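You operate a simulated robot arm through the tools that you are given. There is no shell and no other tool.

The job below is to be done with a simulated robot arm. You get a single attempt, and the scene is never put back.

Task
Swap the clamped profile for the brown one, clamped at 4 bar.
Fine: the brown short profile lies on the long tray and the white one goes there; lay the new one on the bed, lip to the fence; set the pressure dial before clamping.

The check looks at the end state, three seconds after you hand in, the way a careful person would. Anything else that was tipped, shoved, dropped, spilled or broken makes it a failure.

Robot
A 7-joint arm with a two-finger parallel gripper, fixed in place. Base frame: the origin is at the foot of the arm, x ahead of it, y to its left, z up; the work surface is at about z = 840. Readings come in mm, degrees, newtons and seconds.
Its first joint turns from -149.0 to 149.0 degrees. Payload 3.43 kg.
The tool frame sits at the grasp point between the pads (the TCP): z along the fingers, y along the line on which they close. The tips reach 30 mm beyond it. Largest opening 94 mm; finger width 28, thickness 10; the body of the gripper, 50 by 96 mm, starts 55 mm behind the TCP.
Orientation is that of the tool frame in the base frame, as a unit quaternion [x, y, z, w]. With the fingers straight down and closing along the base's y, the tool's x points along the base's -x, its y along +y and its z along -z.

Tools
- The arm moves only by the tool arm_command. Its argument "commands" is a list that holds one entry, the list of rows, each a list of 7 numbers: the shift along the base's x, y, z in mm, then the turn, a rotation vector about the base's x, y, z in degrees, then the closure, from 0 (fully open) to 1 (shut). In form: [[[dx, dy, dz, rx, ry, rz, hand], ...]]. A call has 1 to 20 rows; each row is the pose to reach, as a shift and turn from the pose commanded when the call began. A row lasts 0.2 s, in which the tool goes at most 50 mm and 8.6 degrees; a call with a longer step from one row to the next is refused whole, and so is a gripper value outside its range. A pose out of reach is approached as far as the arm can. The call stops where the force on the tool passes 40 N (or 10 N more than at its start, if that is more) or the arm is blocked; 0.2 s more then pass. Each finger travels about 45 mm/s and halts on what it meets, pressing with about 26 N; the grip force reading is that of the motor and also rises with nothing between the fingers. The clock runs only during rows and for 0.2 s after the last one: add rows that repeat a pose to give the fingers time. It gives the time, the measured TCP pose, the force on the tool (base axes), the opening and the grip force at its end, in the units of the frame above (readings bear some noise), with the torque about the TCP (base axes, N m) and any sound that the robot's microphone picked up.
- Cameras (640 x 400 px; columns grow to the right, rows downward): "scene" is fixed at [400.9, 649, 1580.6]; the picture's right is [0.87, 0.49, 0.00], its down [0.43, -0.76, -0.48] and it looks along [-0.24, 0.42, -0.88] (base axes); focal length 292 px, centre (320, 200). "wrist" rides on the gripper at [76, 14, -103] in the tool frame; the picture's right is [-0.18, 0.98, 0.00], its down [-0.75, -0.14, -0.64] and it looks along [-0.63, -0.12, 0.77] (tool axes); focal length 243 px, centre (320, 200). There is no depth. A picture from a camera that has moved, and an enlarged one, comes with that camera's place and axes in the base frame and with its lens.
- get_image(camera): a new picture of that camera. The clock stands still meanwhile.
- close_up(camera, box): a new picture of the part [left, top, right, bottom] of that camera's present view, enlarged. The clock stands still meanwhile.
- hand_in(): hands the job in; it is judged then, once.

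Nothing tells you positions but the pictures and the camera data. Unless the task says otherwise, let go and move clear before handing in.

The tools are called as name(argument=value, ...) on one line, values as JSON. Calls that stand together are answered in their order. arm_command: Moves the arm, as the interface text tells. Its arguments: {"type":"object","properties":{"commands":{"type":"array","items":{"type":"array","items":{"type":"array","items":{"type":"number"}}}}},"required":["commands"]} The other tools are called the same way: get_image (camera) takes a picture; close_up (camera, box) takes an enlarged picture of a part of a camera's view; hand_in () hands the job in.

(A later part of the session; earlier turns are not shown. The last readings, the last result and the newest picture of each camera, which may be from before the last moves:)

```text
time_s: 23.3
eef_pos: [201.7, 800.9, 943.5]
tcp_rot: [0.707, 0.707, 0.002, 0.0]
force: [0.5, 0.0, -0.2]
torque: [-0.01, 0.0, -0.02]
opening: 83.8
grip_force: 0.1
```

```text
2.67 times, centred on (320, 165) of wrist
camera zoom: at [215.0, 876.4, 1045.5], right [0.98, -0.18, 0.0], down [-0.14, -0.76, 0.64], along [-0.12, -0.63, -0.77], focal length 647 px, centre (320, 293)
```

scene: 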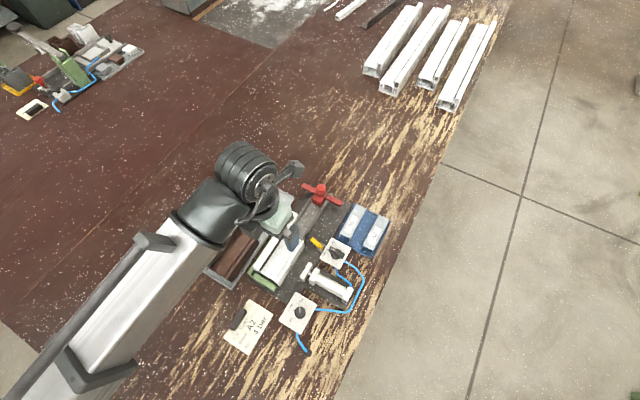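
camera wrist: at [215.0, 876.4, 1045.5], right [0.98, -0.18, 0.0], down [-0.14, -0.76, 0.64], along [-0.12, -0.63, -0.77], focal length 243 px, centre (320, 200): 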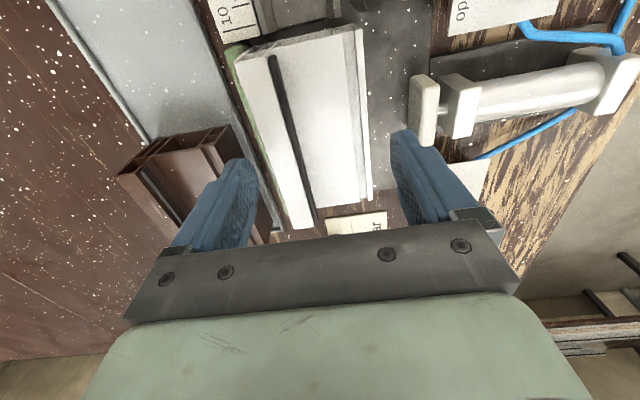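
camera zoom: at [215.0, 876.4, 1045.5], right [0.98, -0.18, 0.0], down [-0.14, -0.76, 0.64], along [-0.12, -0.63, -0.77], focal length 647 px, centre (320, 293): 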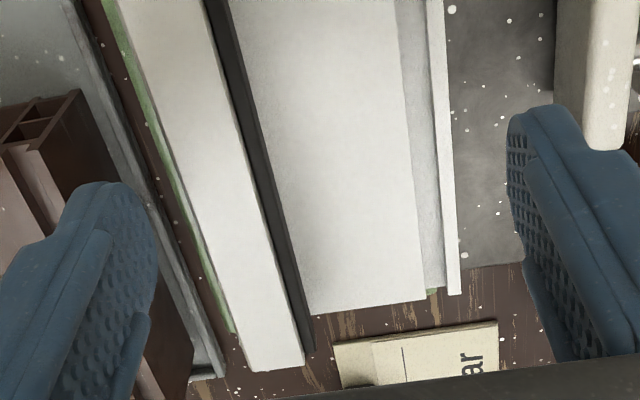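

Clearance is fine on both sides. Lowering so the tips are just above the fence height, then closing on the white profile.

arm_command(commands=[[[-0.5, 0, -10, 0, 0, 0, 0.106], [-1, 0, -20, 0, 0, 0, 0.106], [-1, 0, -30, 0, 0, 0, 0.106], [-1, 0, -37, 0, 0, 0, 0.106], [-1, 0, -37, 0, 0, 0, 0.106]]])

get_image(camera="wrist")

close_up(camera="scene", box=[250, 215, 330, 285])

```text
time_s: 24.5
eef_pos: [198.3, 798.9, 907.4]
tcp_rot: [0.707, 0.707, 0.003, 0.0]
force: [0.7, 2.8, 23.4]
torque: [-0.28, 0.99, -0.05]
opening: 83.7
grip_force: 0.0
```

```text
taken
camera wrist: at [212.5, 875.3, 1010.4], right [0.98, -0.18, 0.0], down [-0.14, -0.76, 0.64], along [-0.12, -0.63, -0.77], focal length 243 px, centre (320, 200)
```

wrist: 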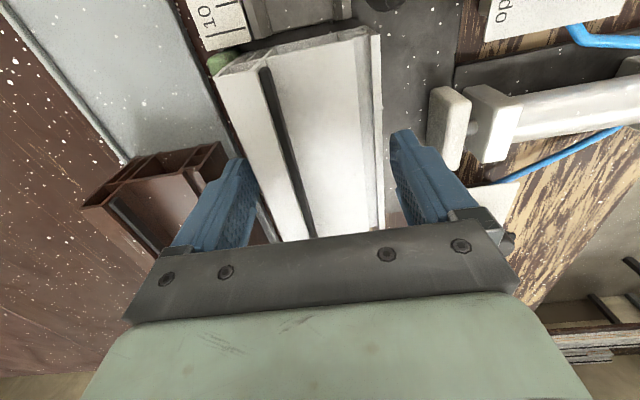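

```text
5.71 times, centred on (290, 250) of scene
camera zoom: at [400.9, 649.0, 1580.6], right [0.87, 0.49, 0.0], down [0.43, -0.76, -0.48], along [-0.24, 0.42, -0.88], focal length 1668 px, centre (491, -86)
```

zoom: 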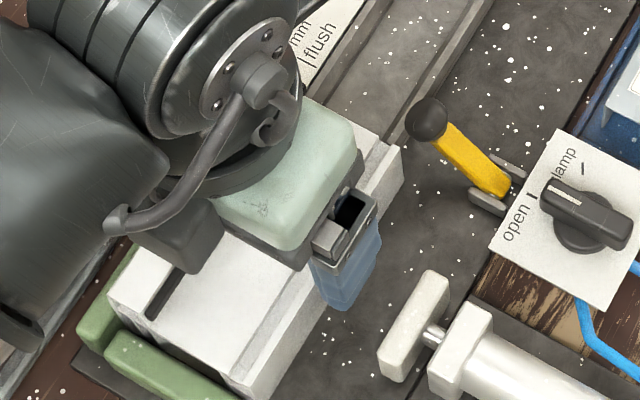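

The −x fingertip is resting on the fence top (z≈877). I'll rise 2 mm, close on the profile and check the grip.

arm_command(commands=[[[0, 0, 1, 0, 0, 0, 0.106], [0, 0, 2, 0, 0, 0, 0.106], [0, 0, 2, 0, 0, 0, 0.2], [0, 0, 2, 0, 0, 0, 0.3], [0, 0, 2, 0, 0, 0, 0.4], [0, 0, 2, 0, 0, 0, 0.5], [0, 0, 2, 0, 0, 0, 0.5]]])

close_up(camera="scene", box=[250, 215, 330, 285])

get_image(camera="wrist")

```text
time_s: 26.1
eef_pos: [198.0, 799.8, 909.4]
tcp_rot: [0.707, 0.707, 0.003, 0.0]
force: [3.0, -0.6, -0.5]
torque: [0.0, -0.17, 0.11]
opening: 71.9
grip_force: 26.0
```

```text
5.71 times, centred on (290, 250) of scene
camera zoom: at [400.9, 649.0, 1580.6], right [0.87, 0.49, 0.0], down [0.43, -0.76, -0.48], along [-0.24, 0.42, -0.88], focal length 1668 px, centre (491, -86)
```

zoom: 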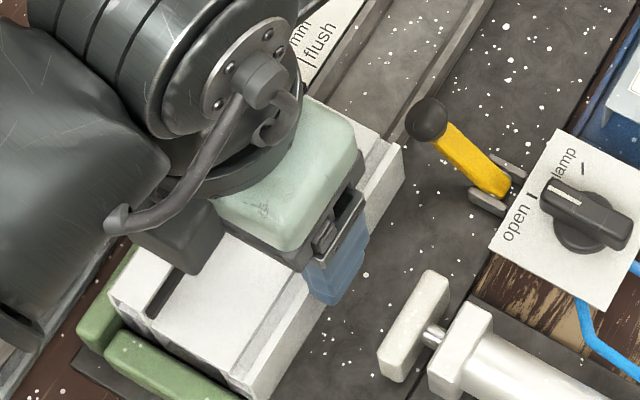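

```text
taken
camera wrist: at [212.9, 875.1, 1010.8], right [0.98, -0.18, 0.0], down [-0.14, -0.76, 0.64], along [-0.12, -0.63, -0.77], focal length 243 px, centre (320, 200)
```

wrist: 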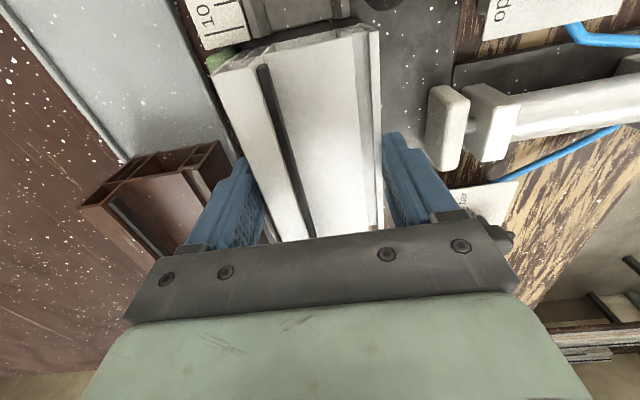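

Grip holds at 71.9 mm with 26 N. Lift a little and check that the profile follows.

arm_command(commands=[[[0, 0, 3, 0, 0, 0, 0.5], [0, 0, 6, 0, 0, 0, 0.5], [0, 0, 10, 0, 0, 0, 0.5], [0, 0, 15, 0, 0, 0, 0.5], [0, 0, 15, 0, 0, 0, 0.5]]])

close_up(camera="scene", box=[250, 215, 330, 285])

get_image(camera="wrist")

```text
time_s: 27.3
eef_pos: [199.0, 800.8, 923.8]
tcp_rot: [0.708, 0.707, 0.003, 0.0]
force: [0.4, -0.7, -1.4]
torque: [0.03, -0.02, -0.01]
opening: 71.8
grip_force: 26.0
```

```text
5.71 times, centred on (290, 250) of scene
camera zoom: at [400.9, 649.0, 1580.6], right [0.87, 0.49, 0.0], down [0.43, -0.76, -0.48], along [-0.24, 0.42, -0.88], focal length 1668 px, centre (491, -86)
```

zoom: 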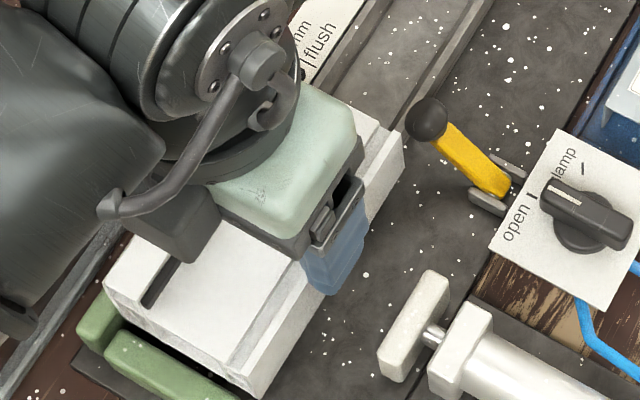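

```text
taken
camera wrist: at [213.5, 875.6, 1025.2], right [0.98, -0.18, 0.0], down [-0.14, -0.76, 0.64], along [-0.12, -0.63, -0.77], focal length 243 px, centre (320, 200)
```

wrist: 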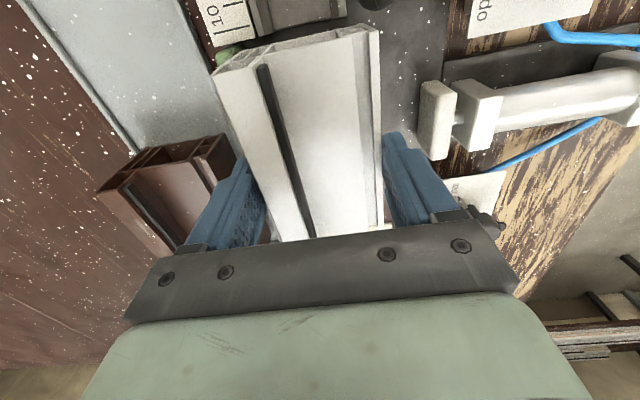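

The white profile follows the gripper, level (weight ≈0.15 kg). I'll raise it and look at the tray's free half.

arm_command(commands=[[[0, 0, 25, 0, 0, 0, 0.5], [0, 0, 50, 0, 0, 0, 0.5], [0, 0, 75, 0, 0, 0, 0.5], [0, 0, 75, 0, 0, 0, 0.5]]])

close_up(camera="wrist", box=[20, 0, 270, 220])

get_image(camera="scene")

```text
time_s: 28.3
eef_pos: [198.9, 798.5, 998.4]
tcp_rot: [0.707, 0.707, 0.002, 0.001]
force: [0.1, 0.6, -0.9]
torque: [0.05, 0.0, 0.03]
opening: 71.6
grip_force: 26.2
```

```text
1.82 times, centred on (145, 110) of wrist
camera zoom: at [213.4, 874.8, 1100.7], right [0.98, -0.18, 0.0], down [-0.14, -0.76, 0.64], along [-0.12, -0.63, -0.77], focal length 441 px, centre (638, 364)
```

zoom: 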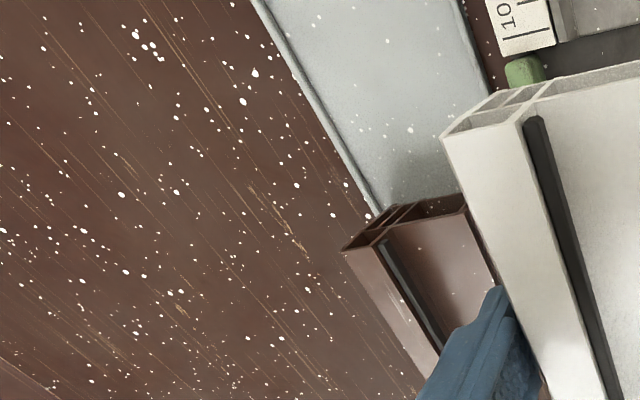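

```text
taken
```

scene: 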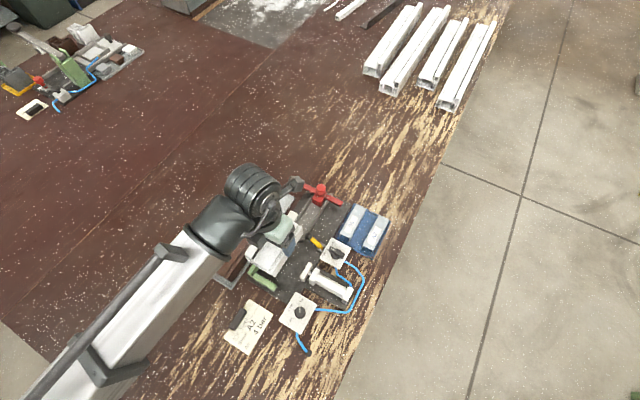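

Tray runs y≈680–969, centred at x≈93 at the free half and yawed about −2°; brown ends at y≈808. I'll carry the white profile over to (93, 888) and lower part-way.

arm_command(commands=[[[-27, 22, 0, 0, 0, -0.5, 0.5], [-54, 44, 0, 0, 0, -1, 0.5], [-81, 67, 0, 0, 0, -1.5, 0.5], [-107, 88.5, 0, 0, 0, -1.9, 0.5], [-107, 88.5, -20, 0, 0, -1.9, 0.5], [-107, 88.5, -45, 0, 0, -1.9, 0.5], [-107, 88.5, -65, 0, 0, -1.9, 0.5], [-107, 88.5, -65, 0, 0, -1.9, 0.5]]])

get_image(camera="wrist")

close_up(camera="scene", box=[200, 170, 310, 290])

```text
time_s: 30.1
eef_pos: [134.9, 886.2, 935.3]
tcp_rot: [0.694, 0.72, 0.002, -0.003]
force: [-1.5, 6.4, 19.1]
torque: [-0.18, -0.47, 0.1]
opening: 72.1
grip_force: 26.1
out of reach, approached as far as the arm can: row 2, 3, 4, 5, 6, 7, 8
```

```text
taken
camera wrist: at [146.9, 962.4, 1037.1], right [0.99, -0.15, 0.0], down [-0.11, -0.76, 0.64], along [-0.1, -0.63, -0.77], focal length 243 px, centre (320, 200)
```

wrist: 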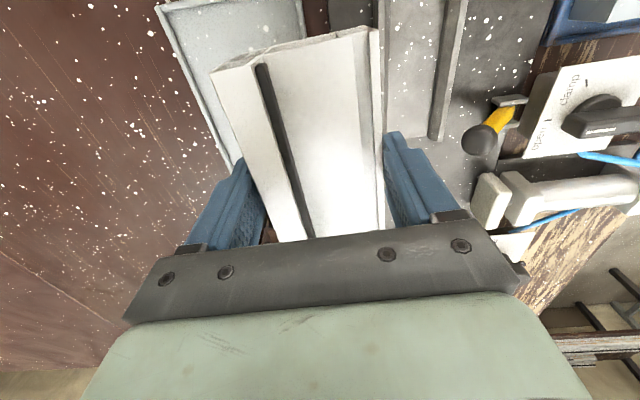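

```text
3.33 times, centred on (255, 230) of scene
camera zoom: at [400.9, 649.0, 1580.6], right [0.87, 0.49, 0.0], down [0.43, -0.76, -0.48], along [-0.24, 0.42, -0.88], focal length 973 px, centre (537, 100)
```

zoom: 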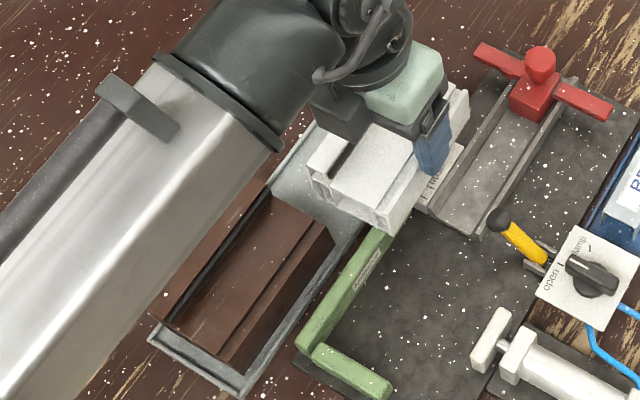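

The pose was out of reach: a wrist joint limit stopped the x motion and the profile came down on the fence end. I'll go straight up first.

arm_command(commands=[[[0, 0, 10, 0, 0, 0, 0.5], [0, 0, 25, 0, 0, 0, 0.5], [0, 0, 45, 0, 0, 0, 0.5], [0, 0, 65, 0, 0, 0, 0.5], [0, 0, 65, 0, 0, 0, 0.5]]])

get_image(camera="wrist")

get_image(camera="scene")

```text
time_s: 31.3
eef_pos: [137.1, 885.5, 1001.2]
tcp_rot: [0.694, 0.72, 0.001, -0.002]
force: [0.6, 1.1, -1.3]
torque: [-0.01, -0.03, -0.04]
opening: 71.3
grip_force: 26.1
```

```text
taken
camera wrist: at [148.3, 961.1, 1102.0], right [0.99, -0.15, 0.0], down [-0.11, -0.76, 0.64], along [-0.1, -0.63, -0.77], focal length 243 px, centre (320, 200)
```

wrist: 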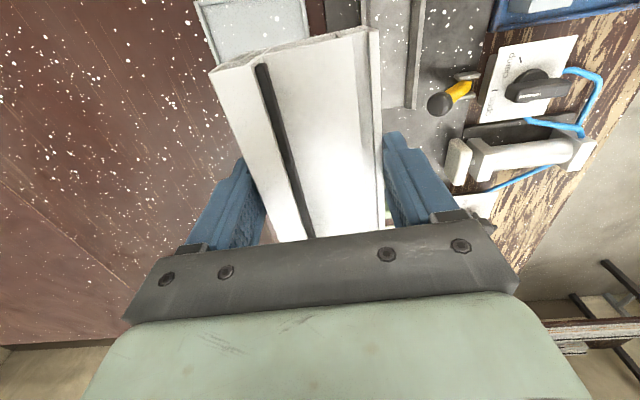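

```text
taken
```

scene: 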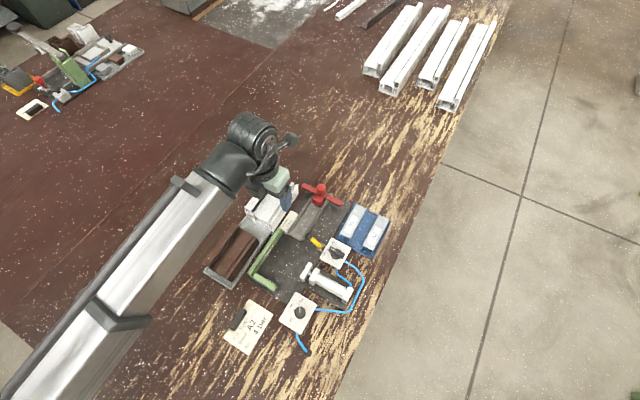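

Still holding the white profile. The −90° wrist yaw hits a joint limit over the tray, so I'll rotate the other way round (lip will face +x on the tray) while high up, checking for contact.

arm_command(commands=[[[0, 0, 15, 0, 0, 4, 0.5], [0, 0, 30, 0, 0, 12, 0.5], [-5, 0, 40, 0, 0, 20, 0.5], [-10, 0, 40, 0, 0, 28, 0.5], [-15, 0, 40, 0, 0, 36, 0.5], [-20, 0, 40, 0, 0, 44, 0.5], [-25, 0, 40, 0, 0, 52, 0.5], [-30, 0, 40, 0, 0, 60, 0.5], [-35, 0, 40, 0, 0, 68, 0.5], [-40, 0, 40, 0, 0, 76, 0.5], [-43, 0, 40, 0, 0, 84, 0.5], [-43, 0, 40, 0, 0, 88, 0.5], [-43, 0, 40, 0, 0, 88, 0.5]]])

```text
time_s: 34.1
eef_pos: [92.8, 885.5, 1039.8]
tcp_rot: [0.0, 1.0, -0.001, -0.002]
force: [0.0, -0.6, -0.6]
torque: [0.03, -0.03, 0.0]
opening: 71.3
grip_force: 26.4
```

Now at φ=0 over the tray. Continue turning toward +88°, slowing down near the angle where contact occurred earlier.

arm_command(commands=[[[0, 0, 0, 0, 0, 8, 0.5], [0, 0, 0, 0, 0, 16, 0.5], [0, 0, 0, 0, 0, 24, 0.5], [0, 0, 0, 0, 0, 32, 0.5], [0, 0, 0, 0, 0, 40, 0.5], [0, 0, 0, 0, 0, 48, 0.5], [0, 0, 0, 0, 0, 56, 0.5], [0, 0, 0, 0, 0, 62, 0.5], [0, 0, 0, 0, 0, 67, 0.5], [0, 0, 0, 0, 0, 71, 0.5], [0, 0, 0, 0, 0, 74, 0.5], [0, 0, 0, 0, 0, 77, 0.5], [0, 0, 0, 0, 0, 80, 0.5], [0, 0, 0, 0, 0, 83, 0.5], [0, 0, 0, 0, 0, 86, 0.5], [0, 0, 0, 0, 0, 88, 0.5], [0, 0, 0, 0, 0, 88, 0.5]]])

get_image(camera="wrist")

close_up(camera="scene", box=[190, 100, 330, 290])

```text
time_s: 37.7
eef_pos: [91.9, 884.7, 1039.9]
tcp_rot: [-0.695, 0.719, -0.001, -0.001]
force: [0.2, 0.3, -1.8]
torque: [0.03, 0.01, 0.01]
opening: 71.5
grip_force: 25.3
```

```text
taken
camera wrist: at [76.1, 808.2, 1142.1], right [-0.98, 0.22, 0.0], down [0.17, 0.75, 0.64], along [0.14, 0.62, -0.77], focal length 243 px, centre (320, 200)
```

wrist: 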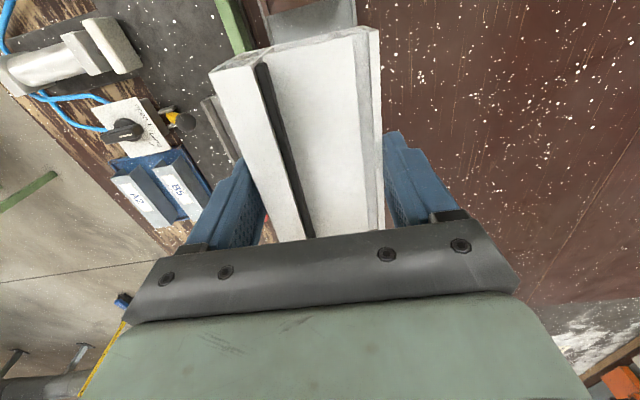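

```text
2.11 times, centred on (260, 195) of scene
camera zoom: at [400.9, 649.0, 1580.6], right [0.87, 0.49, 0.0], down [0.43, -0.76, -0.48], along [-0.24, 0.42, -0.88], focal length 615 px, centre (446, 210)
```

zoom: 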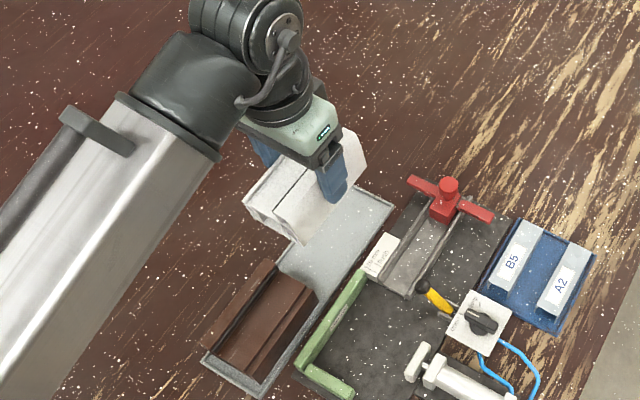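

No contact this way. To locate the tray rims precisely before placing, I'll sidestep +x and view the tray past the held profile.

arm_command(commands=[[[25, 0, 0, 0, 0, 0, 0.5], [50, 0, 0, 0, 0, 0, 0.5], [75, 0, 0, 0, 0, 0, 0.5], [75, 0, 0, 0, 0, 0, 0.5]]])

get_image(camera="wrist")

close_up(camera="wrist", box=[330, 0, 530, 150])

```text
time_s: 38.7
eef_pos: [168.5, 883.0, 1040.5]
tcp_rot: [-0.695, 0.719, -0.002, -0.001]
force: [0.3, -0.7, -1.1]
torque: [0.0, 0.0, 0.01]
opening: 71.2
grip_force: 25.9
```

```text
taken
camera wrist: at [151.1, 808.5, 1141.9], right [-0.98, 0.22, 0.0], down [0.17, 0.75, 0.64], along [0.14, 0.62, -0.77], focal length 243 px, centre (320, 200)
```

wrist: 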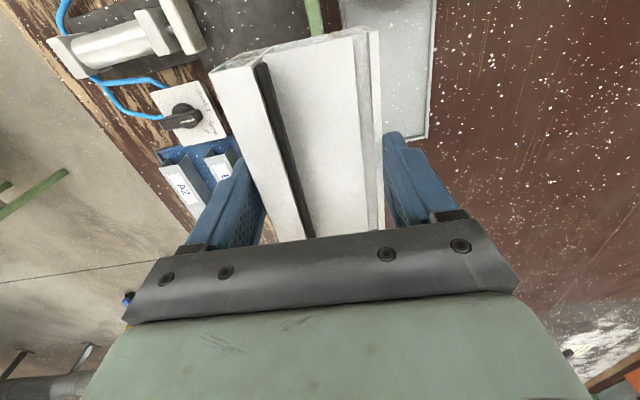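

```text
2.67 times, centred on (430, 75) of wrist
camera zoom: at [151.1, 808.5, 1141.9], right [-0.98, 0.22, 0.0], down [0.17, 0.75, 0.64], along [0.14, 0.62, -0.77], focal length 647 px, centre (27, 533)
```

zoom: 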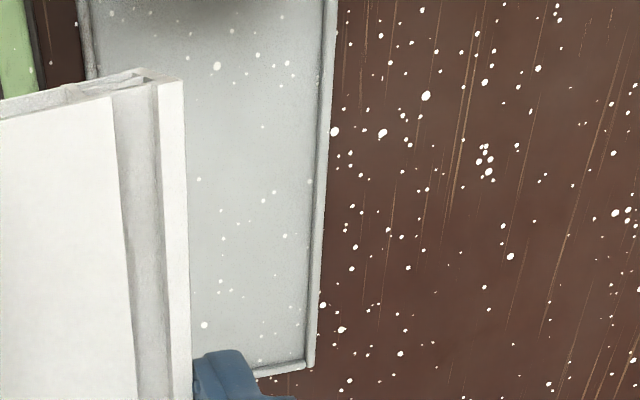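

The tray is actually aligned with the base axes: x≈44–133, far end y≈975. I'll move the profile to (88, 888), square it, and lower part-way.

arm_command(commands=[[[-30, 1.5, 0, 0, 0, 1, 0.5], [-60, 3, 0, 0, 0, 2, 0.5], [-79.3, 4, 0, 0, 0, 2, 0.5], [-79.3, 4, -30, 0, 0, 2, 0.5], [-79.3, 4, -60, 0, 0, 2, 0.5], [-79.3, 4, -90, 0, 0, 2, 0.5], [-79.3, 4, -110, 0, 0, 2, 0.5], [-79.3, 4, -110, 0, 0, 2, 0.5]]])

get_image(camera="wrist")

close_up(camera="scene", box=[200, 160, 320, 290])

```text
time_s: 40.5
eef_pos: [89.0, 889.5, 929.5]
tcp_rot: [0.707, -0.707, 0.002, 0.001]
force: [-0.1, 0.1, -1.5]
torque: [0.0, -0.01, -0.02]
opening: 71.3
grip_force: 25.9
```

```text
taken
camera wrist: at [75.0, 812.9, 1031.6], right [-0.98, 0.18, 0.0], down [0.14, 0.76, 0.64], along [0.12, 0.63, -0.77], focal length 243 px, centre (320, 200)
```

wrist: 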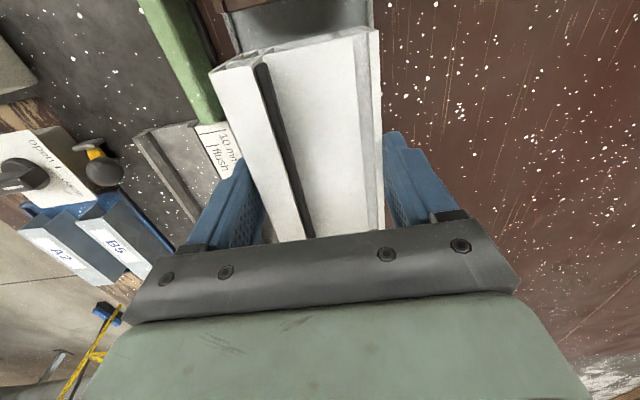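

```text
3.08 times, centred on (260, 225) of scene
camera zoom: at [400.9, 649.0, 1580.6], right [0.87, 0.49, 0.0], down [0.43, -0.76, -0.48], along [-0.24, 0.42, -0.88], focal length 898 px, centre (505, 123)
```

zoom: 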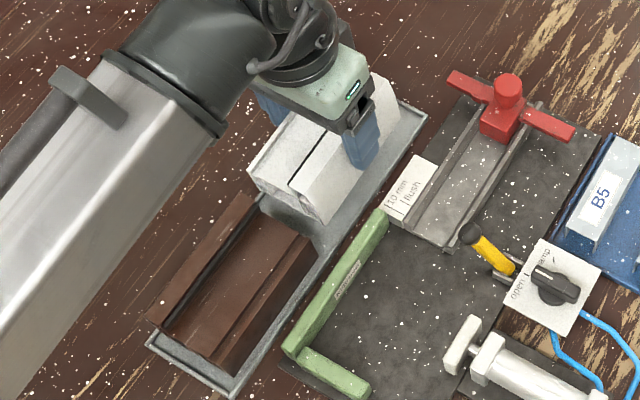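

close_up(camera="wrist", box=[200, 0, 420, 120])

close_up(camera="scene", box=[235, 180, 295, 240])

```text
2.91 times, centred on (310, 60) of wrist
camera zoom: at [75.0, 812.9, 1031.6], right [-0.98, 0.18, 0.0], down [0.14, 0.76, 0.64], along [0.12, 0.63, -0.77], focal length 706 px, centre (349, 607)
```

zoom: 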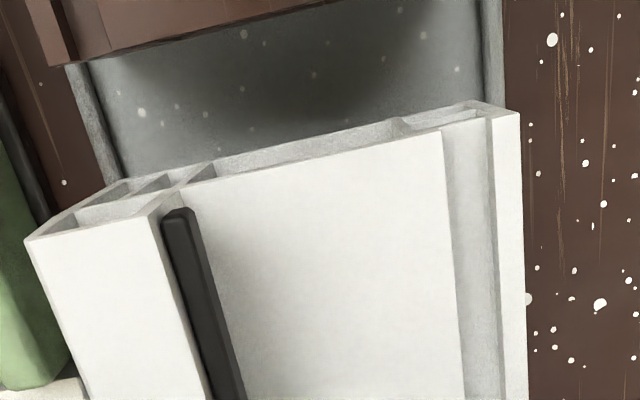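

```text
6.67 times, centred on (265, 210) of scene
camera zoom: at [400.9, 649.0, 1580.6], right [0.87, 0.49, 0.0], down [0.43, -0.76, -0.48], along [-0.24, 0.42, -0.88], focal length 1946 px, centre (687, 133)
```

zoom: 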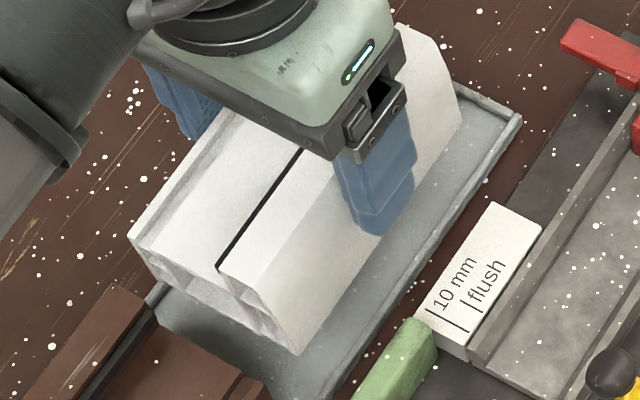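

Clearances look good. Lowering slowly until I feel the tray floor.

arm_command(commands=[[[0, 0, -8, 0, 0, 0, 0.5], [0, 0, -14, 0, 0, 0, 0.5], [0, 0, -18, 0, 0, 0, 0.5], [0, 0, -20, 0, 0, 0, 0.5], [0, 0, -20, 0, 0, 0, 0.5]]])

close_up(camera="scene", box=[235, 180, 295, 240])

```text
time_s: 41.7
eef_pos: [88.8, 889.3, 910.4]
tcp_rot: [-0.706, 0.708, -0.001, -0.001]
force: [-0.2, 0.2, -0.9]
torque: [-0.01, 0.0, -0.03]
opening: 71.5
grip_force: 25.9
```

```text
6.67 times, centred on (265, 210) of scene
camera zoom: at [400.9, 649.0, 1580.6], right [0.87, 0.49, 0.0], down [0.43, -0.76, -0.48], along [-0.24, 0.42, -0.88], focal length 1946 px, centre (687, 133)
```

zoom: 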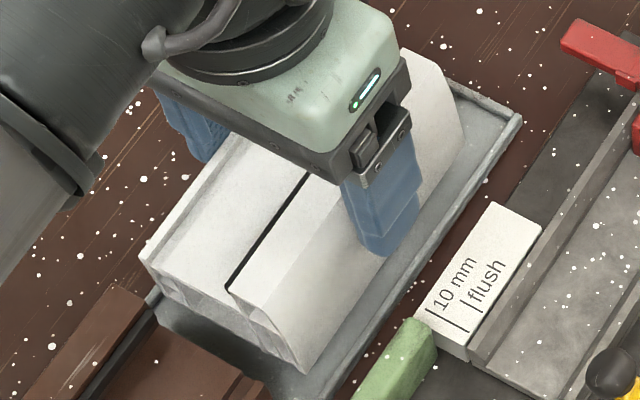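

arm_command(commands=[[[0, 0, -1, 0, 0, 0, 0.5], [0, 0, -2, 0, 0, 0, 0.5], [0, 0, -3, 0, 0, 0, 0.5], [0, 0, -4, 0, 0, 0, 0.5], [0, 0, -4, 0, 0, 0, 0.5]]])

```text
time_s: 42.9
eef_pos: [88.4, 888.7, 906.2]
tcp_rot: [-0.707, 0.707, -0.002, -0.001]
force: [0.1, 0.0, -1.5]
torque: [0.01, 0.03, 0.02]
opening: 71.5
grip_force: 25.6
```

Still no floor contact at TCP z≈906, so I continue lowering in small steps.

arm_command(commands=[[[0, 0, -1, 0, 0, 0, 0.5], [0, 0, -2, 0, 0, 0, 0.5], [0, 0, -3, 0, 0, 0, 0.5], [0, 0, -3, 0, 0, 0, 0.5]]])

close_up(camera="scene", box=[235, 180, 295, 240])

```text
time_s: 43.9
eef_pos: [88.3, 888.4, 904.1]
tcp_rot: [0.707, -0.707, 0.001, 0.001]
force: [-0.7, 2.5, 11.7]
torque: [-0.61, 0.5, -0.13]
opening: 71.2
grip_force: 25.7
```

```text
6.67 times, centred on (265, 210) of scene
camera zoom: at [400.9, 649.0, 1580.6], right [0.87, 0.49, 0.0], down [0.43, -0.76, -0.48], along [-0.24, 0.42, -0.88], focal length 1946 px, centre (687, 133)
```

zoom: 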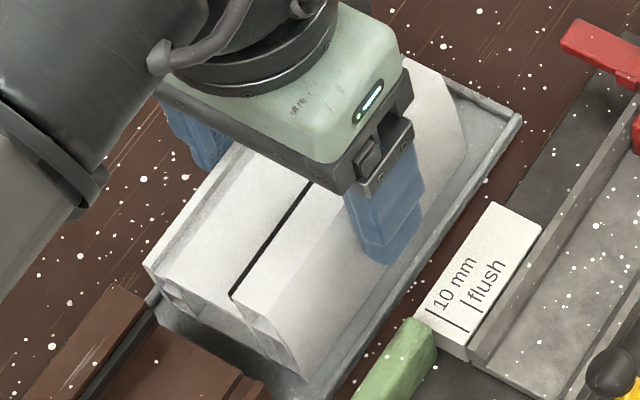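

Contact at about 12 N. I'll check with the wrist view that the profile's −x edge sits inside the tray rim.

close_up(camera="wrist", box=[200, 0, 420, 120])

close_up(camera="wrist", box=[350, 20, 410, 80])

```text
2.91 times, centred on (310, 60) of wrist
camera zoom: at [74.7, 812.7, 1005.1], right [-0.98, 0.18, 0.0], down [0.14, 0.76, 0.64], along [0.12, 0.63, -0.77], focal length 706 px, centre (349, 607)
```

zoom: 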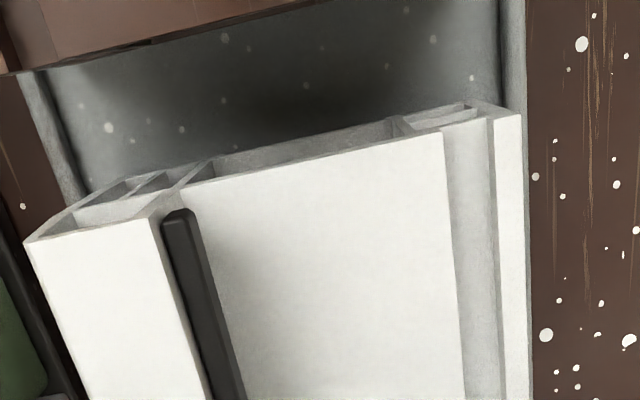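

```text
6.67 times, centred on (380, 50) of wrist
camera zoom: at [74.7, 812.7, 1005.1], right [-0.98, 0.18, 0.0], down [0.14, 0.76, 0.64], along [0.12, 0.63, -0.77], focal length 1618 px, centre (-80, 1200)
```

zoom: 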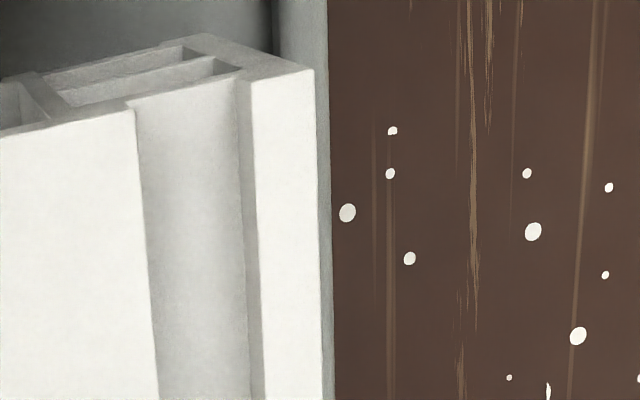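

The base of the profile is well inside the rims. Releasing with a modest opening, then rising.

arm_command(commands=[[[0, 0, 0.5, 0, 0, 0, 0.4], [0, 0, 0.5, 0, 0, 0, 0.2], [0, 0, 0.5, 0, 0, 0, 0.149], [0, 0, 0.5, 0, 0, 0, 0.149], [0, 0, 10, 0, 0, 0, 0.149], [0, 0, 30, 0, 0, 0, 0.149], [0, 0, 70, 0, 0, 0, 0.149], [0, 0, 110, 0, 0, 0, 0.1], [0, 0, 110, 0, 0, 0, 0.1]]])

get_image(camera="wrist")

close_up(camera="scene", box=[195, 160, 305, 295])

```text
time_s: 45.9
eef_pos: [88.5, 887.9, 1012.3]
tcp_rot: [-0.707, 0.707, -0.002, -0.001]
force: [-0.2, 0.3, -0.1]
torque: [-0.02, 0.04, -0.01]
opening: 84.7
grip_force: 0.1
```

```text
taken
camera wrist: at [73.7, 811.2, 1114.4], right [-0.98, 0.18, 0.0], down [0.14, 0.76, 0.64], along [0.12, 0.63, -0.77], focal length 243 px, centre (320, 200)
```

wrist: 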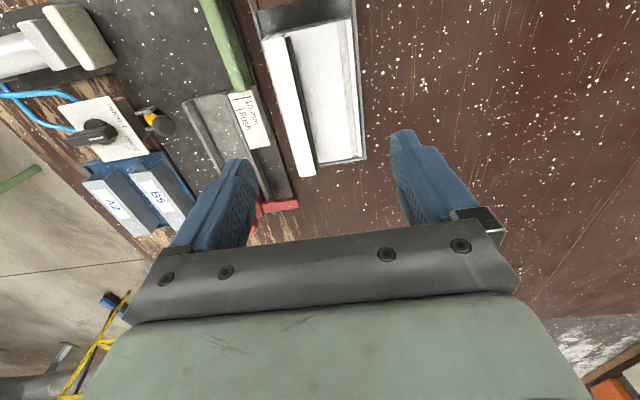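

```text
2.96 times, centred on (250, 228) of scene
camera zoom: at [400.9, 649.0, 1580.6], right [0.87, 0.49, 0.0], down [0.43, -0.76, -0.48], along [-0.24, 0.42, -0.88], focal length 865 px, centre (527, 118)
```

zoom: 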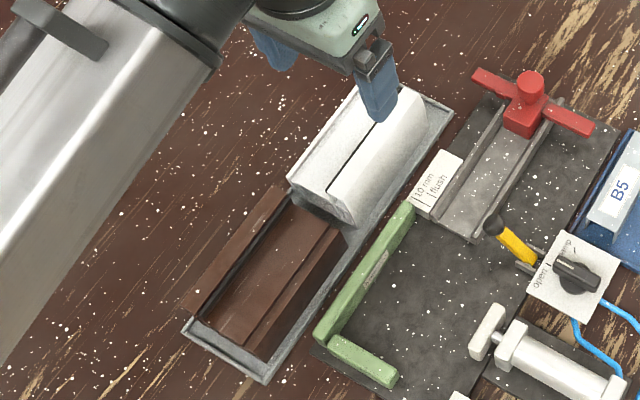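

White lies in the tray. Now I'll move toward the brown profile at the same height, slowly, watching for the forearm contact seen earlier.

arm_command(commands=[[[0, -12, 0, 0, 0, 0, 0.1], [0, -24, 0, 0, 0, 0, 0.1], [0, -36, 0, 0, 0, 0, 0.1], [0, -48, 0, 0, 0, 0, 0.1], [1, -60, 0, 0, 0, 0, 0.1], [1, -72, 0, 0, 0, 0, 0.1], [1, -84, 0, 0, 0, 0, 0.1], [2, -96, 0, 0, 0, 0, 0.1], [2, -106, 0, 0, 0, 0, 0.1], [2, -106, 0, 0, 0, 0, 0.1]]])

get_image(camera="wrist")

get_image(camera="scene")

```text
time_s: 48.1
eef_pos: [91.1, 782.0, 1012.9]
tcp_rot: [0.707, -0.707, 0.002, 0.001]
force: [-0.3, -0.6, 0.3]
torque: [0.02, -0.01, 0.01]
opening: 84.7
grip_force: 0.1
```

```text
taken
camera wrist: at [76.6, 705.6, 1115.2], right [-0.98, 0.18, 0.0], down [0.14, 0.76, 0.64], along [0.12, 0.63, -0.77], focal length 243 px, centre (320, 200)
```

wrist: 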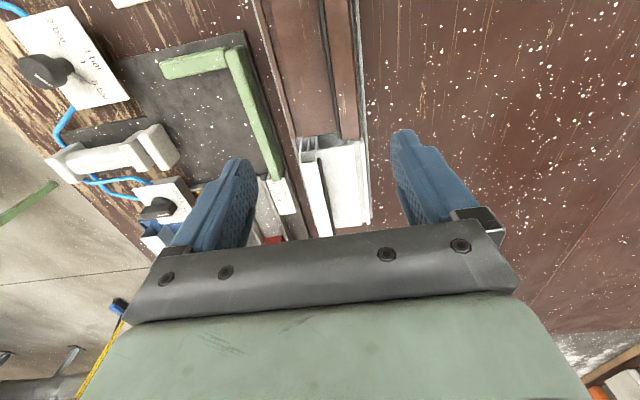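

```text
taken
```

scene: 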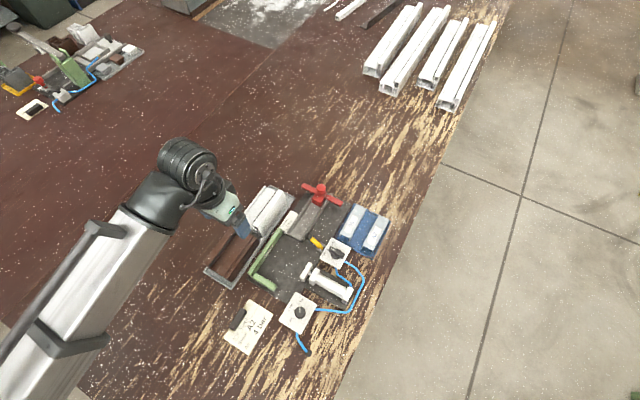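

No contact so far. Zooming in on the brown profile from here to get its position and yaw.

close_up(camera="wrist", box=[230, 0, 390, 150])

close_up(camera="scene", box=[200, 215, 275, 290])

```text
2.67 times, centred on (310, 75) of wrist
camera zoom: at [76.6, 705.6, 1115.2], right [-0.98, 0.18, 0.0], down [0.14, 0.76, 0.64], along [0.12, 0.63, -0.77], focal length 647 px, centre (347, 533)
```

zoom: 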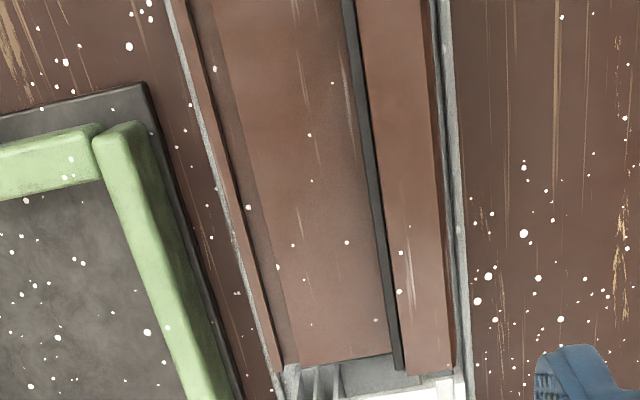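

```text
5.33 times, centred on (238, 252) of scene
camera zoom: at [400.9, 649.0, 1580.6], right [0.87, 0.49, 0.0], down [0.43, -0.76, -0.48], along [-0.24, 0.42, -0.88], focal length 1557 px, centre (760, -80)
```

zoom: 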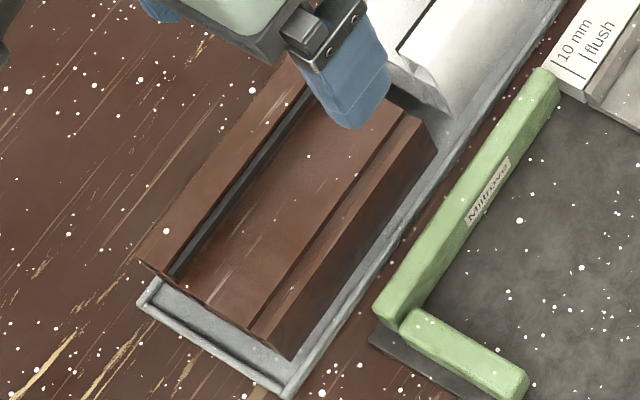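

close_up(camera="wrist", box=[255, 0, 315, 40])

close_up(camera="wrist", box=[290, 110, 350, 150])

close_up(camera="wrist", box=[320, 0, 380, 40])

```text
10.00 times, centred on (285, 20) of wrist
camera zoom: at [76.6, 705.6, 1115.2], right [-0.98, 0.18, 0.0], down [0.14, 0.76, 0.64], along [0.12, 0.63, -0.77], focal length 2426 px, centre (670, 2000)
```

zoom: 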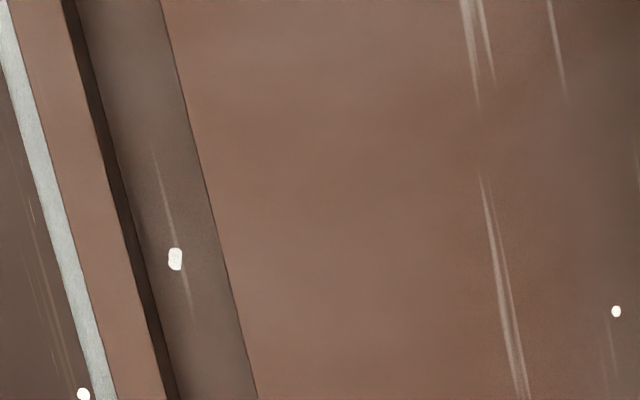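

```text
10.00 times, centred on (320, 130) of wrist
camera zoom: at [76.6, 705.6, 1115.2], right [-0.98, 0.18, 0.0], down [0.14, 0.76, 0.64], along [0.12, 0.63, -0.77], focal length 2426 px, centre (320, 900)
```

zoom: 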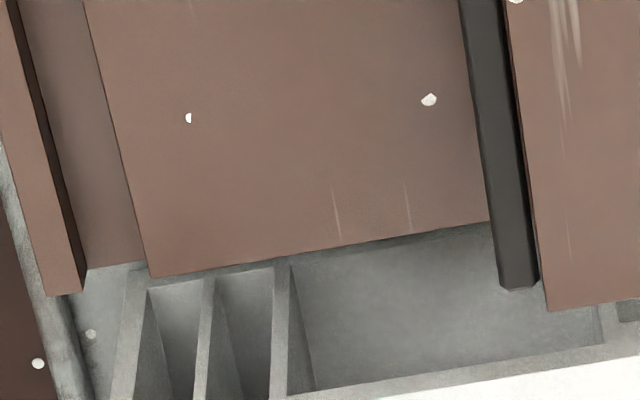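

```text
10.00 times, centred on (350, 20) of wrist
camera zoom: at [76.6, 705.6, 1115.2], right [-0.98, 0.18, 0.0], down [0.14, 0.76, 0.64], along [0.12, 0.63, -0.77], focal length 2426 px, centre (20, 2000)
```

zoom: 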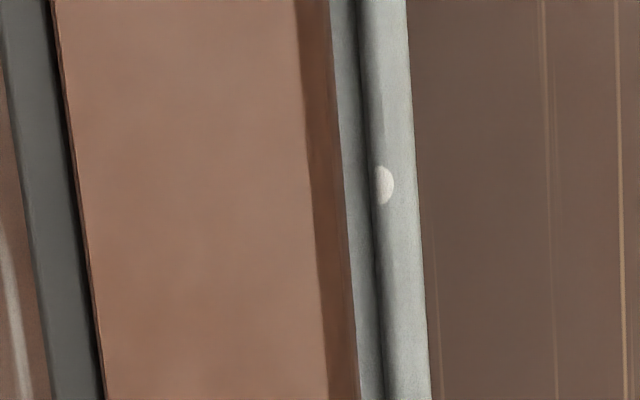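

The brown profile spans x≈55–126, y≈690–812 and is square to the axes, so translation to the bed is about (+109, +49). Moving over its centre and checking.

arm_command(commands=[[[-0.4, -10, 0, 0, 0, 0, 0.1], [-0.4, -20, 0, 0, 0, 0, 0.1], [-0.4, -30.6, 0, 0, 0, 0, 0.1], [-0.4, -30.6, -15, 0, 0, 0, 0.1], [-0.4, -30.6, -30, 0, 0, 0, 0.1], [-0.4, -30.6, -45, 0, 0, 0, 0.1], [-0.4, -30.6, -60, 0, 0, 0, 0.1], [-0.4, -30.6, -72, 0, 0, 0, 0.1], [-0.4, -30.6, -72, 0, 0, 0, 0.1]]])

get_image(camera="wrist")

close_up(camera="scene", box=[160, 180, 290, 300])

```text
time_s: 50.1
eef_pos: [90.3, 751.1, 941.7]
tcp_rot: [0.708, -0.707, 0.002, 0.001]
force: [0.1, -0.5, -0.2]
torque: [0.01, -0.02, 0.03]
opening: 84.3
grip_force: 0.2
```

```text
taken
camera wrist: at [75.8, 675.1, 1043.2], right [-0.98, 0.18, 0.0], down [0.14, 0.76, 0.64], along [0.12, 0.63, -0.77], focal length 243 px, centre (320, 200)
```

wrist: 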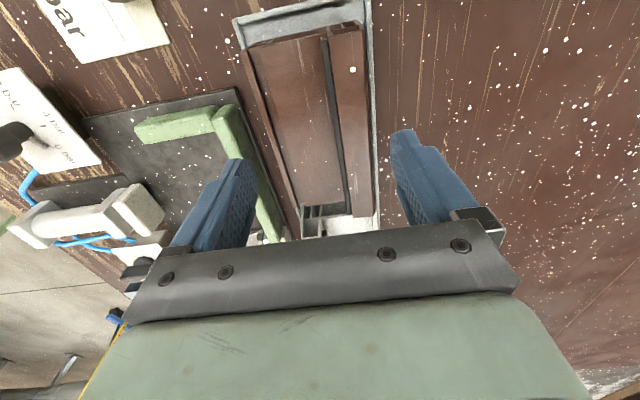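

```text
3.33 times, centred on (225, 240) of scene
camera zoom: at [400.9, 649.0, 1580.6], right [0.87, 0.49, 0.0], down [0.43, -0.76, -0.48], along [-0.24, 0.42, -0.88], focal length 973 px, centre (637, 67)
```

zoom: 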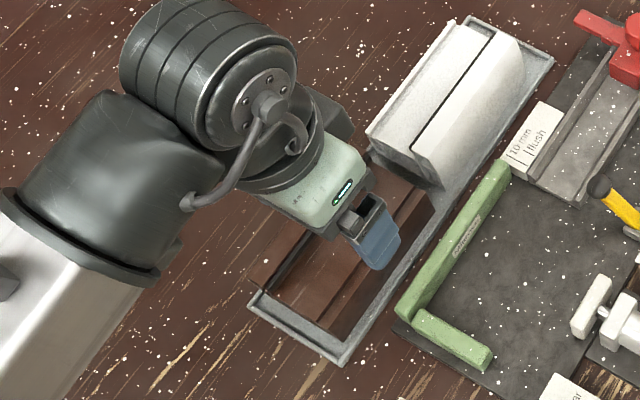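

close_up(camera="wrist", box=[120, 0, 400, 130])

close_up(camera="wrist", box=[225, 0, 385, 60])

```text
2.29 times, centred on (260, 65) of wrist
camera zoom: at [75.8, 675.1, 1043.2], right [-0.98, 0.18, 0.0], down [0.14, 0.76, 0.64], along [0.12, 0.63, -0.77], focal length 555 px, centre (457, 509)
```

zoom: 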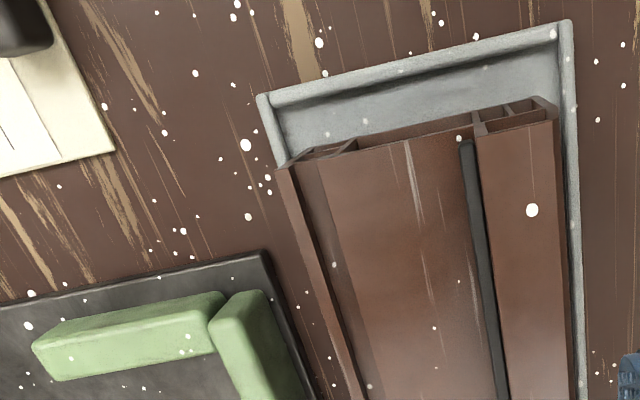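

```text
4.00 times, centred on (305, 30) of wrist
camera zoom: at [75.8, 675.1, 1043.2], right [-0.98, 0.18, 0.0], down [0.14, 0.76, 0.64], along [0.12, 0.63, -0.77], focal length 970 px, centre (380, 880)
```

zoom: 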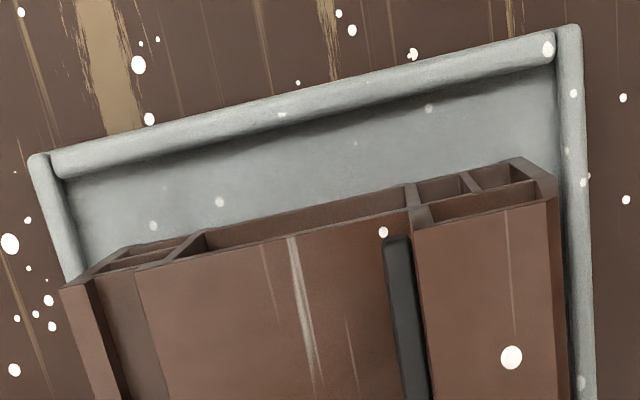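

Brown's ends are at y≈690.5 and 812, centred under the TCP. Lowering to the same relative grip height as I used for the white one and closing.

arm_command(commands=[[[0.5, 0, -10, 0, 0, 0, 0.1], [0.5, 0, -20, 0, 0, 0, 0.1], [0.5, 0, -30, 0, 0, 0, 0.1], [0.5, 0, -36, 0, 0, 0, 0.1], [0.5, 0, -36, 0, 0, 0, 0.1], [0.5, 0, -36, 0, 0, 0, 0.2], [0.5, 0, -36, 0, 0, 0, 0.3], [0.5, 0, -36, 0, 0, 0, 0.4], [0.5, 0, -36, 0, 0, 0, 0.5], [0.5, 0, -36, 0, 0, 0, 0.5]]])

get_image(camera="wrist")

close_up(camera="scene", box=[190, 200, 280, 290])

```text
time_s: 52.3
eef_pos: [89.6, 750.9, 905.8]
tcp_rot: [0.707, -0.707, 0.001, 0.0]
force: [0.5, -0.5, -0.6]
torque: [-0.01, -0.02, 0.0]
opening: 71.8
grip_force: 26.0
```

```text
taken
camera wrist: at [75.8, 675.6, 1007.4], right [-0.98, 0.18, 0.0], down [0.14, 0.76, 0.64], along [0.12, 0.63, -0.77], focal length 243 px, centre (320, 200)
```

wrist: 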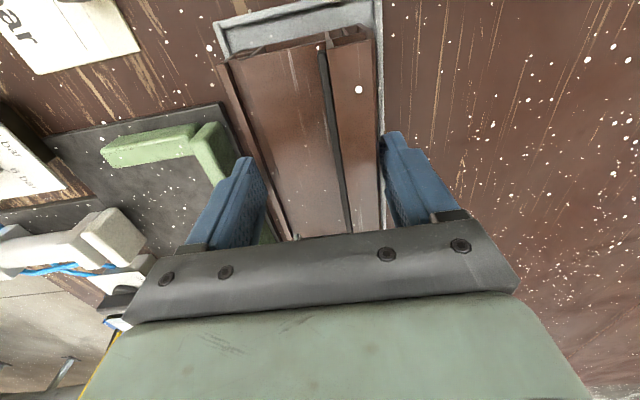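

```text
4.44 times, centred on (235, 245) of scene
camera zoom: at [400.9, 649.0, 1580.6], right [0.87, 0.49, 0.0], down [0.43, -0.76, -0.48], along [-0.24, 0.42, -0.88], focal length 1297 px, centre (698, 0)
```

zoom: 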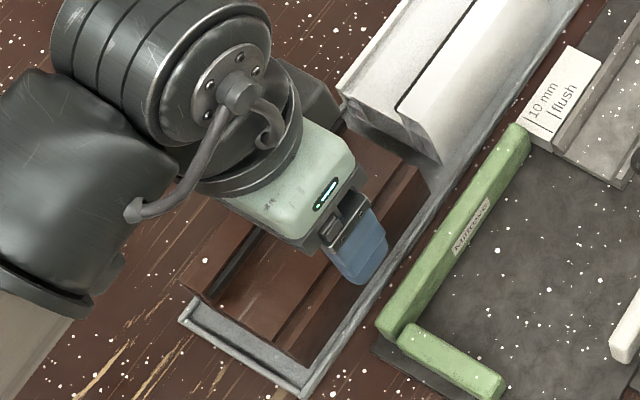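

Good grip on brown (71.8 mm). Lift, then carry it across at height to above the bed.

arm_command(commands=[[[0, 0, 5, 0, 0, 0, 0.5], [0, 0, 15, 0, 0, 0, 0.5], [0, 0, 40, 0, 0, 0, 0.5], [0, 0, 70, 0, 0, 0, 0.5], [0, 0, 90, 0, 0, 0, 0.5], [25, 12, 90, 0, 0, 0, 0.5], [55, 25, 90, 0, 0, 0, 0.5], [85, 38, 90, 0, 0, 0, 0.5], [105, 48, 90, 0, 0, 0, 0.5], [110.6, 50.5, 90, 0, 0, 0, 0.5], [110.6, 50.5, 65, 0, 0, 0, 0.5], [110.6, 50.5, 42, 0, 0, 0, 0.5], [110.6, 50.5, 42, 0, 0, 0, 0.5]]])

get_image(camera="wrist")

close_up(camera="scene", box=[220, 180, 340, 300])

```text
time_s: 55.1
eef_pos: [201.2, 804.3, 946.4]
tcp_rot: [0.707, -0.707, 0.002, 0.0]
force: [0.3, -0.1, -2.0]
torque: [0.03, -0.02, 0.03]
opening: 71.8
grip_force: 26.0
```

```text
taken
camera wrist: at [187.3, 727.9, 1047.0], right [-0.98, 0.18, 0.0], down [0.14, 0.76, 0.64], along [0.12, 0.63, -0.77], focal length 243 px, centre (320, 200)
```

wrist: 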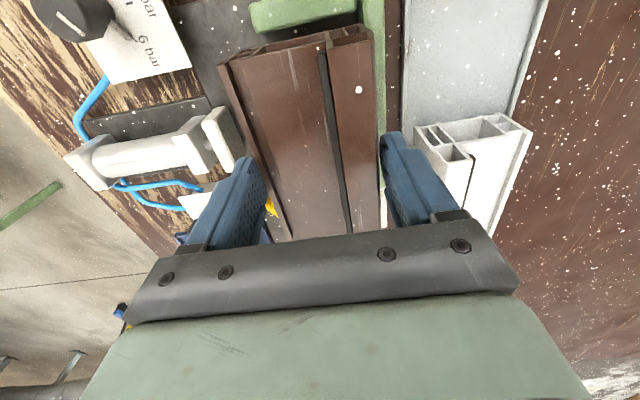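

```text
3.33 times, centred on (280, 240) of scene
camera zoom: at [400.9, 649.0, 1580.6], right [0.87, 0.49, 0.0], down [0.43, -0.76, -0.48], along [-0.24, 0.42, -0.88], focal length 973 px, centre (453, 67)
```

zoom: 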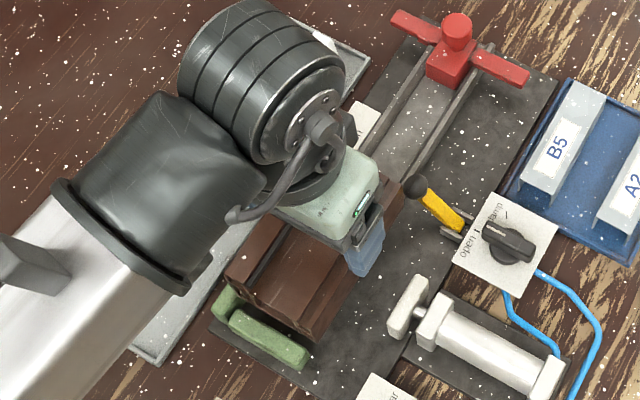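

close_up(camera="wrist", box=[200, 0, 440, 130])

arm_command(commands=[[[0, 0, 0, 0, 0, 0, 0.5]]])

close_up(camera="wrist", box=[340, 0, 420, 60])

```text
2.67 times, centred on (320, 65) of wrist
camera zoom: at [187.3, 727.9, 1047.0], right [-0.98, 0.18, 0.0], down [0.14, 0.76, 0.64], along [0.12, 0.63, -0.77], focal length 647 px, centre (320, 560)
```

zoom: 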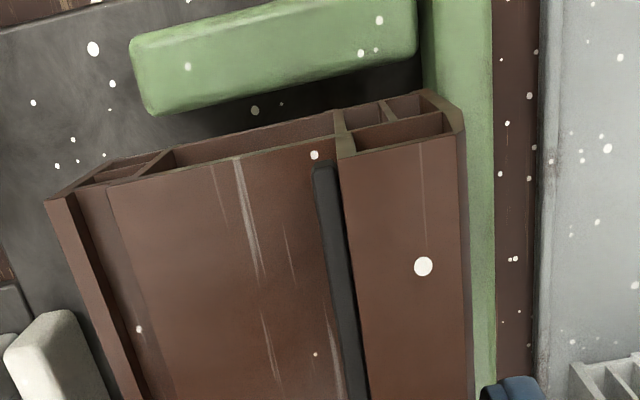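

```text
time_s: 55.5
eef_pos: [202.7, 804.8, 945.1]
tcp_rot: [0.707, -0.707, 0.001, 0.001]
force: [-0.1, 0.2, -1.0]
torque: [0.02, -0.04, -0.01]
opening: 71.6
grip_force: 26.3
```

```text
6.67 times, centred on (380, 30) of wrist
camera zoom: at [187.3, 727.9, 1047.2], right [-0.98, 0.18, 0.0], down [0.14, 0.76, 0.64], along [0.12, 0.63, -0.77], focal length 1618 px, centre (-80, 1333)
```

zoom: 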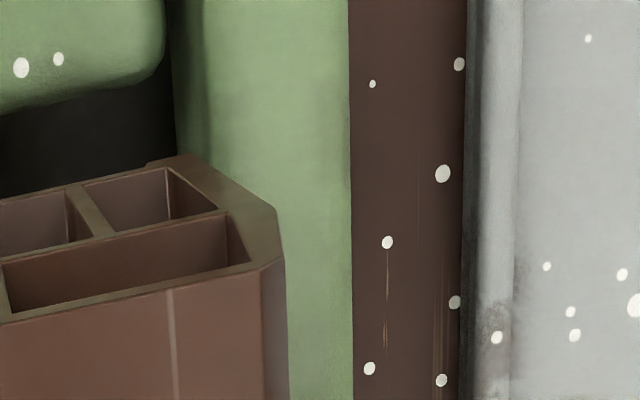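

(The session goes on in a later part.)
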